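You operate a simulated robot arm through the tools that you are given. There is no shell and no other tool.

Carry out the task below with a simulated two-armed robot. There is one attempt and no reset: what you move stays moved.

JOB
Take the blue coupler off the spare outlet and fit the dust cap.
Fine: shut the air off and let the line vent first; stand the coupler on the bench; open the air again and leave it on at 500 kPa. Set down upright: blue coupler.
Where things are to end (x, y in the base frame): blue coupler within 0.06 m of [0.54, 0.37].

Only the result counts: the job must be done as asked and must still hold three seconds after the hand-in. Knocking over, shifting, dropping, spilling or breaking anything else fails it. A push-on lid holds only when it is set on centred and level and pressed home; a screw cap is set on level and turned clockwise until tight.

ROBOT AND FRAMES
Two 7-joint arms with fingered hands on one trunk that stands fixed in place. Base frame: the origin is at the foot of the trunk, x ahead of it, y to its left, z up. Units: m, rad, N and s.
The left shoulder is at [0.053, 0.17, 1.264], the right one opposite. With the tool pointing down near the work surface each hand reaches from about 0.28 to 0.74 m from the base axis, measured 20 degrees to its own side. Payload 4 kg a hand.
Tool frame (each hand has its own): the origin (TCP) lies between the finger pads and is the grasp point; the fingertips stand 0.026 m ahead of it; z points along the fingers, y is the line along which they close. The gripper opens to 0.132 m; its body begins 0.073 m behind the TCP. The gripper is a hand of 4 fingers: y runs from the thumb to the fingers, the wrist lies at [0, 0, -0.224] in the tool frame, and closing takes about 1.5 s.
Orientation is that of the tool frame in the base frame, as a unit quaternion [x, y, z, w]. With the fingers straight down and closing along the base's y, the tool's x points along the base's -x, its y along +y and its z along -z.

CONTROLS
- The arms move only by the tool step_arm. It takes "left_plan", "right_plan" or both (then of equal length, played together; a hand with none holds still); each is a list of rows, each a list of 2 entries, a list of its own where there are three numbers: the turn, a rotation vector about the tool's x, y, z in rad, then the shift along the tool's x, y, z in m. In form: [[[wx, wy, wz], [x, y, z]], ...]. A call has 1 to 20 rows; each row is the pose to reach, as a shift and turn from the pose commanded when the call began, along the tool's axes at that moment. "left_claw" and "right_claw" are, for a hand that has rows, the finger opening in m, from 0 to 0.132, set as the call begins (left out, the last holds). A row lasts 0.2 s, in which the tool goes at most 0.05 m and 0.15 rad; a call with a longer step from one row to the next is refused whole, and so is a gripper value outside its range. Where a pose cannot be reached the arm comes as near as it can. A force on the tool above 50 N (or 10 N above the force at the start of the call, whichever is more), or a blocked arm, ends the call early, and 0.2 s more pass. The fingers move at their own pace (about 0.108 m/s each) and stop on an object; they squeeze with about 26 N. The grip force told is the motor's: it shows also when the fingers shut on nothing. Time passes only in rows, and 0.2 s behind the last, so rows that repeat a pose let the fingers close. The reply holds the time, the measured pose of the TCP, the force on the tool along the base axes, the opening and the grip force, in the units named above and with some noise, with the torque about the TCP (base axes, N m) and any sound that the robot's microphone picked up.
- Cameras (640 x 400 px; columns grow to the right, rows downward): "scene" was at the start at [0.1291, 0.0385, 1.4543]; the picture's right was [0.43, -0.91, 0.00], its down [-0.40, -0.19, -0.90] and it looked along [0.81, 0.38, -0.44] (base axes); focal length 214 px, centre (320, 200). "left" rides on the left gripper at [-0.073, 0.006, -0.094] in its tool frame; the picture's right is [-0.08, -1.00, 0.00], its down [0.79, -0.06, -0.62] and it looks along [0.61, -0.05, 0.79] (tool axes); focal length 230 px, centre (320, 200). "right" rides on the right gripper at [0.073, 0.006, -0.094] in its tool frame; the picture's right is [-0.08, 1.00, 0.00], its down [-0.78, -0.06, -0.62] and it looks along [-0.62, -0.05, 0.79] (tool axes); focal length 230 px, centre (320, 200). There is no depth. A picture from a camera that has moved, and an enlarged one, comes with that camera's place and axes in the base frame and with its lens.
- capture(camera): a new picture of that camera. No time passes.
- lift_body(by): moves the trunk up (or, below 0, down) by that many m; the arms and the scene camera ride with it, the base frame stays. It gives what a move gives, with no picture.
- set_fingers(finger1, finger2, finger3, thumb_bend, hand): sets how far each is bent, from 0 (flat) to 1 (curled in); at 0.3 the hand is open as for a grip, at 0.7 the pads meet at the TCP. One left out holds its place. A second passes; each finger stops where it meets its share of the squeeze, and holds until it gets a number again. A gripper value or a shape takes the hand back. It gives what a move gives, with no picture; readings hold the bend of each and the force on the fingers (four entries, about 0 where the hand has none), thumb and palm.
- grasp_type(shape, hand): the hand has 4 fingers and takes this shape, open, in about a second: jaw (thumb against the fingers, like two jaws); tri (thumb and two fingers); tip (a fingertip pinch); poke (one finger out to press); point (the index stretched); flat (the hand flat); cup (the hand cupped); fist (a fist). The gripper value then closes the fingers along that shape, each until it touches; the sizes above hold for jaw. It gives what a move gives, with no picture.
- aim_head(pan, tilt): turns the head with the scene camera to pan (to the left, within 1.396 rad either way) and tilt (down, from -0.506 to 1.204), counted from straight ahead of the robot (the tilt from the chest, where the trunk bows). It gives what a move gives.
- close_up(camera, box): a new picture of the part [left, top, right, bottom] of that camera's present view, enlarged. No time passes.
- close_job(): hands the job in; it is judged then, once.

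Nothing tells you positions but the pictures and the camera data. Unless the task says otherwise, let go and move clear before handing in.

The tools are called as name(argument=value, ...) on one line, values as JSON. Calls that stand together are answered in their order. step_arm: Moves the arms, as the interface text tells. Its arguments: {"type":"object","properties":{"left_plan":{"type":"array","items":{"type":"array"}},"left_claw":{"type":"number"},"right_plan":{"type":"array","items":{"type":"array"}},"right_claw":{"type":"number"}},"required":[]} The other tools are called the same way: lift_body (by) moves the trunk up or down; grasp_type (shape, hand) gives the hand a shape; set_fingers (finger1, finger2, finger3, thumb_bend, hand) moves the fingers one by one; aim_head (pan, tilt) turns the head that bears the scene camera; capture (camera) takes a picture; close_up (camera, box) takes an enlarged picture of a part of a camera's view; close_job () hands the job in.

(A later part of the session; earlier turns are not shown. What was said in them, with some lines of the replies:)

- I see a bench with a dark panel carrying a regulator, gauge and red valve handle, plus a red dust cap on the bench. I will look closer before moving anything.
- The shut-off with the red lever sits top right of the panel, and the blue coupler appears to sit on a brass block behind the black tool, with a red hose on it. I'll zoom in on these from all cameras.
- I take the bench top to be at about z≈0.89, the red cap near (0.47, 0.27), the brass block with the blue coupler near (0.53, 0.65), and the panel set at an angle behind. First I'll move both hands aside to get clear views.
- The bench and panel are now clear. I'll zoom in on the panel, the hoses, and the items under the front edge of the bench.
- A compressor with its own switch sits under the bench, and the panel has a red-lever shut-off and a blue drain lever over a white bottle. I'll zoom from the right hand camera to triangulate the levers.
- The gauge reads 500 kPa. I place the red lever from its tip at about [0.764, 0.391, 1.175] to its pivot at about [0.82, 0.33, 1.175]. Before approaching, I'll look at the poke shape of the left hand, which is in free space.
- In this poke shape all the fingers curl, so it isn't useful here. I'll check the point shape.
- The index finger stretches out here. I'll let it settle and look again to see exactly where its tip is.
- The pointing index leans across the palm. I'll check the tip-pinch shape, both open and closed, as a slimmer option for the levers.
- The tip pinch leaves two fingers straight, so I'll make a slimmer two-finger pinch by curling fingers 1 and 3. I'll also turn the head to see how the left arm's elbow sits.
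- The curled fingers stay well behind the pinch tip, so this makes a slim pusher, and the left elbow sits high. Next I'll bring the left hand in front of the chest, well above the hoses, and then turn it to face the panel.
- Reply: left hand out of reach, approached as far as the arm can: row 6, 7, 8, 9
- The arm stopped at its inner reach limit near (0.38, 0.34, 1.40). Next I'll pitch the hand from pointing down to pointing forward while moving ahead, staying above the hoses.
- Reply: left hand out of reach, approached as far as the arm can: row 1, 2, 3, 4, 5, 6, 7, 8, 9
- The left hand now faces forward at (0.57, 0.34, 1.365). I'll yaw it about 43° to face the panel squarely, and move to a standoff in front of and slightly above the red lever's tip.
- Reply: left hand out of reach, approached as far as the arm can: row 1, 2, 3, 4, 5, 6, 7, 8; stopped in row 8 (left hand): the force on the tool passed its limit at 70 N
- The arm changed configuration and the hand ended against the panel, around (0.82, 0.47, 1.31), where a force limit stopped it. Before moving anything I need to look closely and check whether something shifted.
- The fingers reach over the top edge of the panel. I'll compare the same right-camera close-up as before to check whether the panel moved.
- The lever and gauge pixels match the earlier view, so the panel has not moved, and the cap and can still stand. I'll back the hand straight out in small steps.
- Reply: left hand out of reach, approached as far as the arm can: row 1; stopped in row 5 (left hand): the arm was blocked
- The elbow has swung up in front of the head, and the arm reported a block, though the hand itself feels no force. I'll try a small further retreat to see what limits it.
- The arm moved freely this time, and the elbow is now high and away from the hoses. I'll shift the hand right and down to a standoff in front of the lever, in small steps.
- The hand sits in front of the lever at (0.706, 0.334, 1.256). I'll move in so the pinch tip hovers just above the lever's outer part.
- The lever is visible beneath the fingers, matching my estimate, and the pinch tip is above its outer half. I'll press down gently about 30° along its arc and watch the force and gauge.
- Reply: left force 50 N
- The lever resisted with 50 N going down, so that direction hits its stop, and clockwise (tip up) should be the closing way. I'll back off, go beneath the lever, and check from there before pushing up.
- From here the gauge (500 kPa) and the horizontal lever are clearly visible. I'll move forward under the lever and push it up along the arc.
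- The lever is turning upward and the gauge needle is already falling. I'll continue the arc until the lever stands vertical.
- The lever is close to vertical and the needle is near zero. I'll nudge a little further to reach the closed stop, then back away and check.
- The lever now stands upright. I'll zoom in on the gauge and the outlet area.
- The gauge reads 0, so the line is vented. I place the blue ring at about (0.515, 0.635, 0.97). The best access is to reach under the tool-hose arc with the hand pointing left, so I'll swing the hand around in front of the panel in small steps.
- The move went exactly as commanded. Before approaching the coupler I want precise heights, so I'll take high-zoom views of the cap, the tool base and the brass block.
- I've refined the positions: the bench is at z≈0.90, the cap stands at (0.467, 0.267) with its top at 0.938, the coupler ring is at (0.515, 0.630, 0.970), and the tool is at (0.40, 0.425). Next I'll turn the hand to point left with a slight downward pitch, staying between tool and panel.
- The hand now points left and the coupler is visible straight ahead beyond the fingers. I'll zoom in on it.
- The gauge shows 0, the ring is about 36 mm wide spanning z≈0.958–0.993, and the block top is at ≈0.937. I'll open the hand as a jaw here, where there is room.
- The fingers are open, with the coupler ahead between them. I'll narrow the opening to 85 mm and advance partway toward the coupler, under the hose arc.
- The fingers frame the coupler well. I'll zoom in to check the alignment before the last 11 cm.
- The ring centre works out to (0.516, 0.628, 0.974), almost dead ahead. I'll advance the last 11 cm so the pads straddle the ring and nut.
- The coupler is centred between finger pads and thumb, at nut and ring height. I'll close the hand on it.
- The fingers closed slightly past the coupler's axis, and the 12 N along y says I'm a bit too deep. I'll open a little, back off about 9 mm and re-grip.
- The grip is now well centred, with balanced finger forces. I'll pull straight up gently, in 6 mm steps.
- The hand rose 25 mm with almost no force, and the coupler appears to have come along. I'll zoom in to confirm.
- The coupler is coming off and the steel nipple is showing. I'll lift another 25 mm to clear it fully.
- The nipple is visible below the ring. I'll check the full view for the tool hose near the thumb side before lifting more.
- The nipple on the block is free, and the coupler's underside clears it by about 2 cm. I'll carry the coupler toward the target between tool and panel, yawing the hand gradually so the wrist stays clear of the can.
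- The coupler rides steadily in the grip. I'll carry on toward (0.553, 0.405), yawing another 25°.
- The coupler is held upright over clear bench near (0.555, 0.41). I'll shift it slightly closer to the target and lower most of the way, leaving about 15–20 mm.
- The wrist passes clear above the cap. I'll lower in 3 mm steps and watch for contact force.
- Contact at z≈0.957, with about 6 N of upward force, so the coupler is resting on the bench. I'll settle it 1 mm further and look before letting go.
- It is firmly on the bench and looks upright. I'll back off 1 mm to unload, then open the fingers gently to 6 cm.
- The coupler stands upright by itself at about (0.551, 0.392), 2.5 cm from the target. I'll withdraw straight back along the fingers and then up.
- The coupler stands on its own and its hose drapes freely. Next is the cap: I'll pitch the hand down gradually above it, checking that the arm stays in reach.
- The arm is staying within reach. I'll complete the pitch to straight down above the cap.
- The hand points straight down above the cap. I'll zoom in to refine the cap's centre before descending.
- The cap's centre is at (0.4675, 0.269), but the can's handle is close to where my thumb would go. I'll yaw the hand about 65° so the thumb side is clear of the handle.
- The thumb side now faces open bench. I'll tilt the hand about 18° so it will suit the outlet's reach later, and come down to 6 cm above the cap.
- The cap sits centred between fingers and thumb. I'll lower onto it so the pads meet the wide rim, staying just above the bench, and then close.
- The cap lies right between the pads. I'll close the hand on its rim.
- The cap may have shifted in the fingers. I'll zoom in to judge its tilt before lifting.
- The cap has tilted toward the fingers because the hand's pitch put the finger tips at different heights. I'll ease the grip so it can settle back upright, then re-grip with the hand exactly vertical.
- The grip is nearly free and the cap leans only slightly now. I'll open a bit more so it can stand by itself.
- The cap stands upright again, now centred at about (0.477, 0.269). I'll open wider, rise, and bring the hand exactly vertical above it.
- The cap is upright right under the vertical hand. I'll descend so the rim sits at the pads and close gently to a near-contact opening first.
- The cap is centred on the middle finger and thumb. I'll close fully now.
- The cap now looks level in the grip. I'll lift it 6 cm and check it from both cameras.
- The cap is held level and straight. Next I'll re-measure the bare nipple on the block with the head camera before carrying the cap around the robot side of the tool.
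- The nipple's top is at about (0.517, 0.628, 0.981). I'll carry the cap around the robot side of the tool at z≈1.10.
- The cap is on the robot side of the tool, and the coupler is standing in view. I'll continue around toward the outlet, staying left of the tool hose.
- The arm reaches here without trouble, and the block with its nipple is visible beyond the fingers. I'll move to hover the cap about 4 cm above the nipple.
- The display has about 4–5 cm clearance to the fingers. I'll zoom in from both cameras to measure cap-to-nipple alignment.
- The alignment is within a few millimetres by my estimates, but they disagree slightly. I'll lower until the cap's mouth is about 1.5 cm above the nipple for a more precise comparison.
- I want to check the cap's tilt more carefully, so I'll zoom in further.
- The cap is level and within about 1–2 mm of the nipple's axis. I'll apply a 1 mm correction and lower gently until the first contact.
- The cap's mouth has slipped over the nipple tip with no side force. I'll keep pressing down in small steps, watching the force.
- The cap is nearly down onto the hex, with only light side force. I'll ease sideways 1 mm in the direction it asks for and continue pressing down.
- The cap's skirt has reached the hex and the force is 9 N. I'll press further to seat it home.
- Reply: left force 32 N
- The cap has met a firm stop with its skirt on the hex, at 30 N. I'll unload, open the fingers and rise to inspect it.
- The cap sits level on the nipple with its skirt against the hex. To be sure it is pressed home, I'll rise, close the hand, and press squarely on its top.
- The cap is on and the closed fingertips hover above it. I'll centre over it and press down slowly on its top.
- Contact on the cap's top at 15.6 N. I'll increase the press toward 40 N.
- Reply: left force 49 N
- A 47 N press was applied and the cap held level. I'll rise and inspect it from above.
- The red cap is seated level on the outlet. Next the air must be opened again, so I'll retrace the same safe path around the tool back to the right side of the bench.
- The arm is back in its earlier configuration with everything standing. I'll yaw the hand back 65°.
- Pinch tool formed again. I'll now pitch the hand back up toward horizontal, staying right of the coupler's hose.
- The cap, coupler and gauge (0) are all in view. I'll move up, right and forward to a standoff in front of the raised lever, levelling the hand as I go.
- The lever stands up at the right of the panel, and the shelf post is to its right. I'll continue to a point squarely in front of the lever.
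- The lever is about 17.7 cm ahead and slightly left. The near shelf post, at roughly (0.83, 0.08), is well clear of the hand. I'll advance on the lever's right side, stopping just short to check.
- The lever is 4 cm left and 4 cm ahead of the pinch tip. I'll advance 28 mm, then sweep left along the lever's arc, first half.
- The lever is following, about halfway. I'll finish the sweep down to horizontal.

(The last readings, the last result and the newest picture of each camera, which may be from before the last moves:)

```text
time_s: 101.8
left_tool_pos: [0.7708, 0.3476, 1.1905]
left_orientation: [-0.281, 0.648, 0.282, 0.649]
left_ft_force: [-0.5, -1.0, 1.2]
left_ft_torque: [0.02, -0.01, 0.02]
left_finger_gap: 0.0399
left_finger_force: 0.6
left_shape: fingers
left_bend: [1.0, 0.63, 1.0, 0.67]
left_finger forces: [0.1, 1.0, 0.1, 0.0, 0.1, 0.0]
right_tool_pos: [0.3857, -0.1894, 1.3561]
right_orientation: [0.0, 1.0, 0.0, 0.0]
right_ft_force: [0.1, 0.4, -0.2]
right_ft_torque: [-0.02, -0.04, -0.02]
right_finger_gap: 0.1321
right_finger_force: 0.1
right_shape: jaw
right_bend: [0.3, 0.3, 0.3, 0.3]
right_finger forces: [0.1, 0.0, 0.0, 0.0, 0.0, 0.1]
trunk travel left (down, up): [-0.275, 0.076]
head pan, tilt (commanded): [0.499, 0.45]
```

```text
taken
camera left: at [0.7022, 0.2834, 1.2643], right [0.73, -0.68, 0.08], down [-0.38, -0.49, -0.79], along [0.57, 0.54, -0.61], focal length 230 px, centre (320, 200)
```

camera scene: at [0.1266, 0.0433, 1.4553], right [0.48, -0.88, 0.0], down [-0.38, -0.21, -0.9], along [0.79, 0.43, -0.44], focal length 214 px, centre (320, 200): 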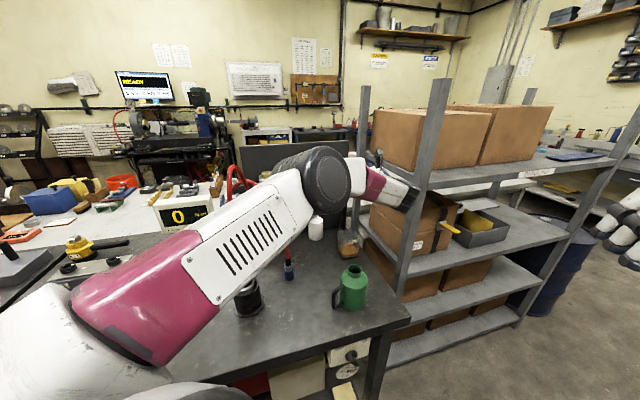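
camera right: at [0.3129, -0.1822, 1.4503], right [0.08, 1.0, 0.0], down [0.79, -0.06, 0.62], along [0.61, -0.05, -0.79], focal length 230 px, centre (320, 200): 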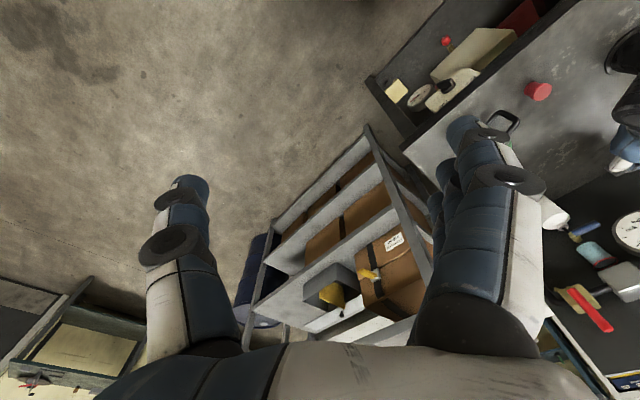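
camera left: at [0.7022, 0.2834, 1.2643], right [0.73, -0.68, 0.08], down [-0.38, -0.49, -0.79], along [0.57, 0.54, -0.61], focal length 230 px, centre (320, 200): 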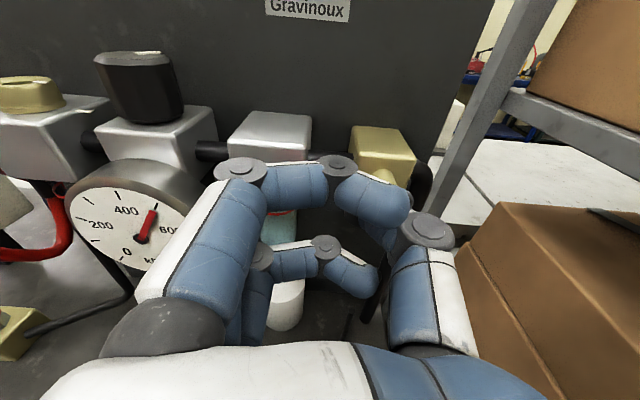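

The gauge is climbing back toward 500 kPa. I'll nudge the lever lightly down against its open stop.

step_arm(left_plan=[[[0, 0, 0], [0.003, 0, 0]], [[0, 0, 0], [0.006, 0, 0]], [[0, 0, 0], [0.009, 0, 0]], [[0, 0, 0], [0.009, 0, 0]]])

capture(camera="left")

```text
time_s: 102.8
left_tool_pos: [0.7696, 0.348, 1.184]
left_orientation: [-0.283, 0.647, 0.283, 0.65]
left_ft_force: [1.6, 1.5, 10.1]
left_ft_torque: [0.11, -0.32, 0.08]
left_finger_gap: 0.0401
left_finger_force: 4.5
left_shape: fingers
left_bend: [1.0, 0.62, 1.0, 0.67]
left_finger forces: [0.0, 0.0, 0.1, 0.1, 9.8, 0.1]
right_tool_pos: [0.383, -0.1897, 1.3548]
right_orientation: [0.0, 1.0, 0.0, 0.0]
right_ft_force: [0.5, 0.1, -0.6]
right_ft_torque: [0.0, 0.0, 0.01]
right_finger_gap: 0.1321
right_finger_force: 0.0
right_shape: jaw
right_bend: [0.3, 0.3, 0.3, 0.3]
right_finger forces: [0.1, 0.0, 0.0, 0.0, 0.0, 0.0]
trunk travel left (down, up): [-0.275, 0.076]
head pan, tilt (commanded): [0.499, 0.45]
```

```text
taken
camera left: at [0.7014, 0.2831, 1.2573], right [0.73, -0.68, 0.08], down [-0.37, -0.49, -0.79], along [0.57, 0.55, -0.61], focal length 230 px, centre (320, 200)
```

left: 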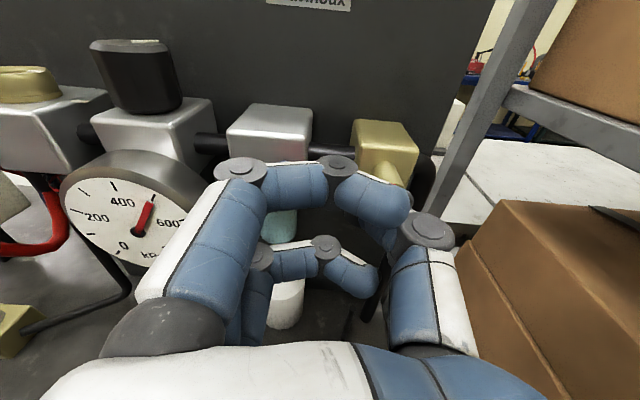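

The lever is against its stop, with 10 N reaction. I'll lift off and back away, then read the gauge.

step_arm(left_plan=[[[0, 0, 0], [-0.012, 0, 0]], [[0, 0, 0], [-0.025, 0, 0]], [[0, 0, 0], [-0.028, 0, -0.025]], [[0, 0, 0], [-0.03, 0, -0.055]], [[0, 0, 0], [-0.03, -0.01, -0.085]], [[0, 0, 0], [-0.03, -0.02, -0.1]], [[0, 0, 0], [-0.03, -0.02, -0.1]]])

capture(camera="left")

close_up(camera="left", box=[120, 120, 340, 260])

```text
time_s: 104.4
left_tool_pos: [0.7165, 0.2592, 1.2113]
left_orientation: [-0.282, 0.649, 0.282, 0.648]
left_ft_force: [-0.4, 0.3, 0.4]
left_ft_torque: [-0.01, 0.02, 0.0]
left_finger_gap: 0.0398
left_finger_force: 0.0
left_shape: fingers
left_bend: [1.0, 0.62, 1.0, 0.67]
left_finger forces: [0.0, 0.0, 0.0, 0.0, 0.1, 0.0]
right_tool_pos: [0.3847, -0.1893, 1.3558]
right_orientation: [0.0, 1.0, -0.001, 0.0]
right_ft_force: [-0.6, 0.4, -0.2]
right_ft_torque: [-0.02, -0.01, 0.01]
right_finger_gap: 0.1319
right_finger_force: 0.0
right_shape: jaw
right_bend: [0.3, 0.3, 0.3, 0.3]
right_finger forces: [0.1, 0.0, 0.0, 0.0, 0.0, 0.1]
trunk travel left (down, up): [-0.275, 0.076]
head pan, tilt (commanded): [0.499, 0.45]
```

```text
taken
camera left: at [0.6485, 0.1967, 1.2855], right [0.73, -0.68, 0.08], down [-0.38, -0.49, -0.79], along [0.57, 0.54, -0.61], focal length 230 px, centre (320, 200)
```

left: 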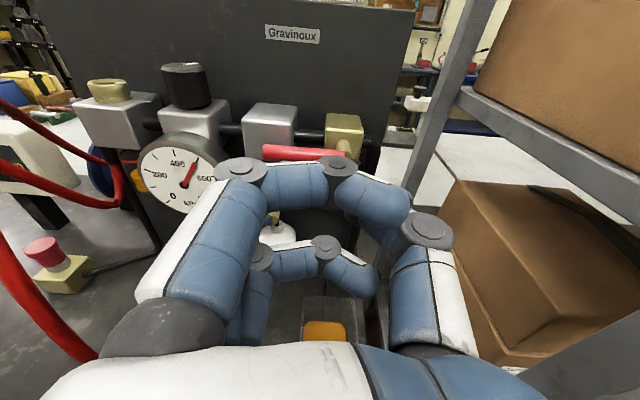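

```text
2.86 times, centred on (230, 190) of left
camera zoom: at [0.6485, 0.1967, 1.2855], right [0.73, -0.68, 0.08], down [-0.38, -0.49, -0.79], along [0.57, 0.54, -0.61], focal length 657 px, centre (577, 229)
```

zoom: 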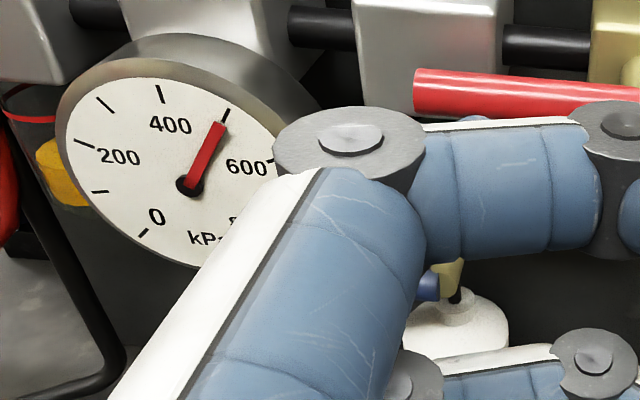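

The gauge reads 500 kPa and the cap is holding with the air on. I'll retreat the hand well clear and then check every item.

step_arm(left_plan=[[[0, 0, 0], [-0.01, 0, -0.03]], [[0, 0, 0], [-0.02, 0, -0.06]], [[0, 0, 0], [-0.03, 0, -0.09]], [[0, 0, 0], [-0.04, 0, -0.12]], [[0, 0, 0], [-0.04, 0, -0.12]]])

capture(camera="scene")

capture(camera="left")

capture(camera="right")

```text
time_s: 105.6
left_tool_pos: [0.6362, 0.1721, 1.2522]
left_orientation: [-0.282, 0.648, 0.283, 0.648]
left_ft_force: [1.0, -0.6, 0.4]
left_ft_torque: [0.0, 0.0, -0.01]
left_finger_gap: 0.0399
left_finger_force: 0.1
left_shape: fingers
left_bend: [1.0, 0.62, 1.0, 0.67]
left_finger forces: [0.0, 0.0, 0.0, 0.0, 0.2, 0.0]
right_tool_pos: [0.3861, -0.1899, 1.3551]
right_orientation: [0.0, 1.0, 0.0, 0.0]
right_ft_force: [-0.5, -0.4, 0.3]
right_ft_torque: [0.06, -0.01, 0.01]
right_finger_gap: 0.1319
right_finger_force: 0.1
right_shape: jaw
right_bend: [0.3, 0.3, 0.3, 0.3]
right_finger forces: [0.0, 0.0, 0.0, 0.1, 0.0, 0.0]
trunk travel left (down, up): [-0.275, 0.076]
head pan, tilt (commanded): [0.499, 0.45]
```

```text
taken
camera scene: at [0.1271, 0.0438, 1.4552], right [0.48, -0.88, 0.0], down [-0.38, -0.21, -0.9], along [0.79, 0.43, -0.44], focal length 214 px, centre (320, 200)
```

scene: 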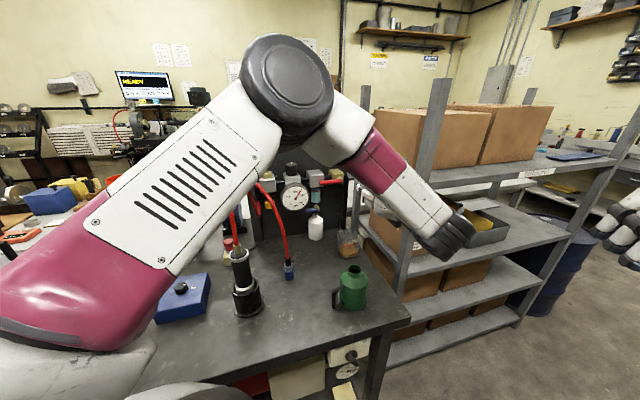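

```text
taken
camera left: at [0.5679, 0.1084, 1.3256], right [0.73, -0.68, 0.08], down [-0.38, -0.49, -0.79], along [0.57, 0.54, -0.61], focal length 230 px, centre (320, 200)
```

left: 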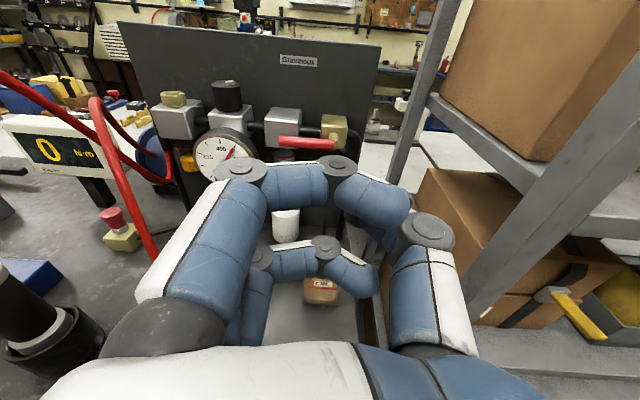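

```text
taken
camera right: at [0.313, -0.1823, 1.4503], right [0.08, 1.0, 0.0], down [0.79, -0.06, 0.62], along [0.61, -0.05, -0.79], focal length 230 px, centre (320, 200)
```

right: 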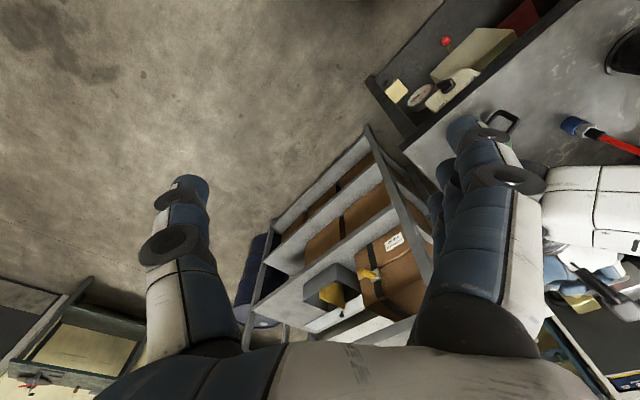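

Everything appears in place. I'll take final close-ups of the gauge and lever, the cap, and the coupler from two cameras.

close_up(camera="scene", box=[260, 155, 350, 225])

close_up(camera="scene", box=[265, 235, 315, 285])

close_up(camera="scene", box=[205, 225, 255, 275])

close_up(camera="right", box=[540, 90, 640, 170])

close_up(camera="left", box=[80, 180, 180, 280])

```text
5.71 times, centred on (305, 190) of scene
camera zoom: at [0.1271, 0.0438, 1.4552], right [0.48, -0.88, 0.0], down [-0.38, -0.21, -0.9], along [0.79, 0.43, -0.44], focal length 1226 px, centre (406, 257)
```

zoom: 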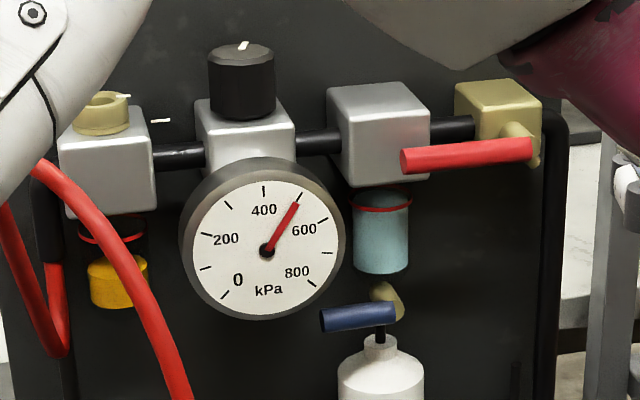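

```text
8.00 times, centred on (290, 260) of scene
camera zoom: at [0.1271, 0.0438, 1.4552], right [0.48, -0.88, 0.0], down [-0.38, -0.21, -0.9], along [0.79, 0.43, -0.44], focal length 1716 px, centre (560, -280)
```

zoom: 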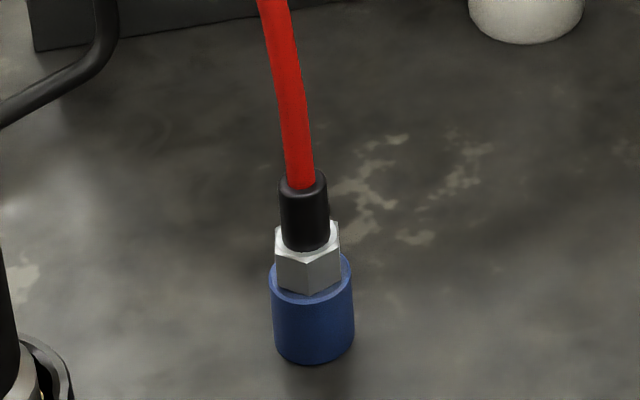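

```text
8.00 times, centred on (230, 250) of scene
camera zoom: at [0.1271, 0.0438, 1.4552], right [0.48, -0.88, 0.0], down [-0.38, -0.21, -0.9], along [0.79, 0.43, -0.44], focal length 1716 px, centre (1040, -200)
```

zoom: 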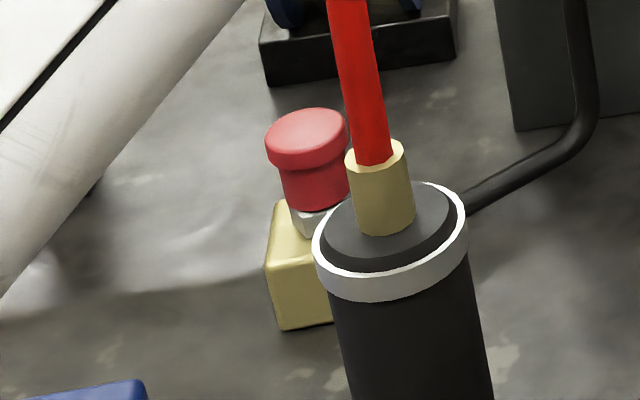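

```text
5.00 times, centred on (590, 130) of right
camera zoom: at [0.313, -0.1823, 1.4503], right [0.08, 1.0, 0.0], down [0.79, -0.06, 0.62], along [0.61, -0.05, -0.79], focal length 1150 px, centre (-1030, 550)
```

zoom: 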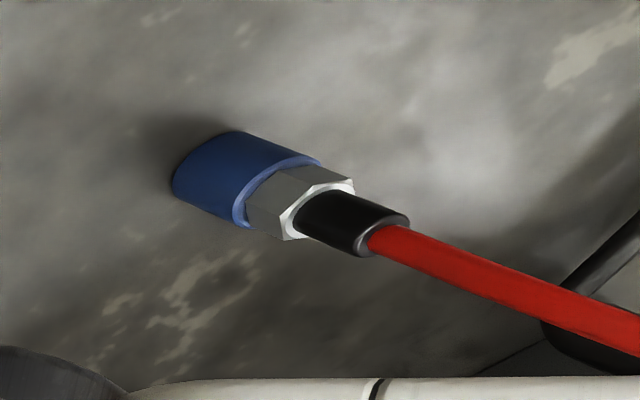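

```text
4.00 times, centred on (130, 230) of left
camera zoom: at [0.5679, 0.1084, 1.3256], right [0.73, -0.68, 0.08], down [-0.38, -0.49, -0.79], along [0.57, 0.54, -0.61], focal length 920 px, centre (1080, 80)
```

zoom: 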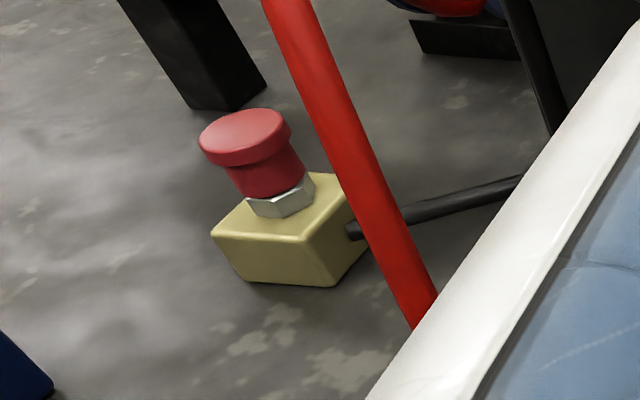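

Final check:
- **Gauge and lever:** the gauge sits on 500 kPa and the red lever is fully open.
- **Cap:** it is seated level on the outlet hex.
- **Coupler:** it stands upright at about (0.555, 0.397), about 3 cm from the target.
- **Everything else:** nothing I can see has been moved or knocked over, and both hands are clear.

I'm handing the job in.

close_job()

```text
The job is handed in.
```

The job is handed in. The blue coupler is off the spare outlet, the dust cap is fitted, and the air is back on at 500 kPa.

- **Air:** I shut the red lever and the gauge fell to 0 before I touched the coupler. At the end the lever was back against its open stop and the needle sat on 500 kPa.
- **Coupler:** it stands upright on the bench at about (0.555, 0.397). That is roughly 3 cm from the target and inside the 6 cm limit. Its hose is still attached.
- **Dust cap:** it sits level on the outlet, down against the hex. I pressed it home with about 47 N, and it stayed on with the air back on.

While first reaching for the lever, the left arm changed posture unexpectedly and the hand ran into the top of the panel, stopping at 70 N. My first push on the lever was also the wrong way, against its stop, at about 50 N. Close-ups after the panel contact showed it had not moved, and the lever worked normally afterwards. In the final views nothing else looked shifted or knocked over.
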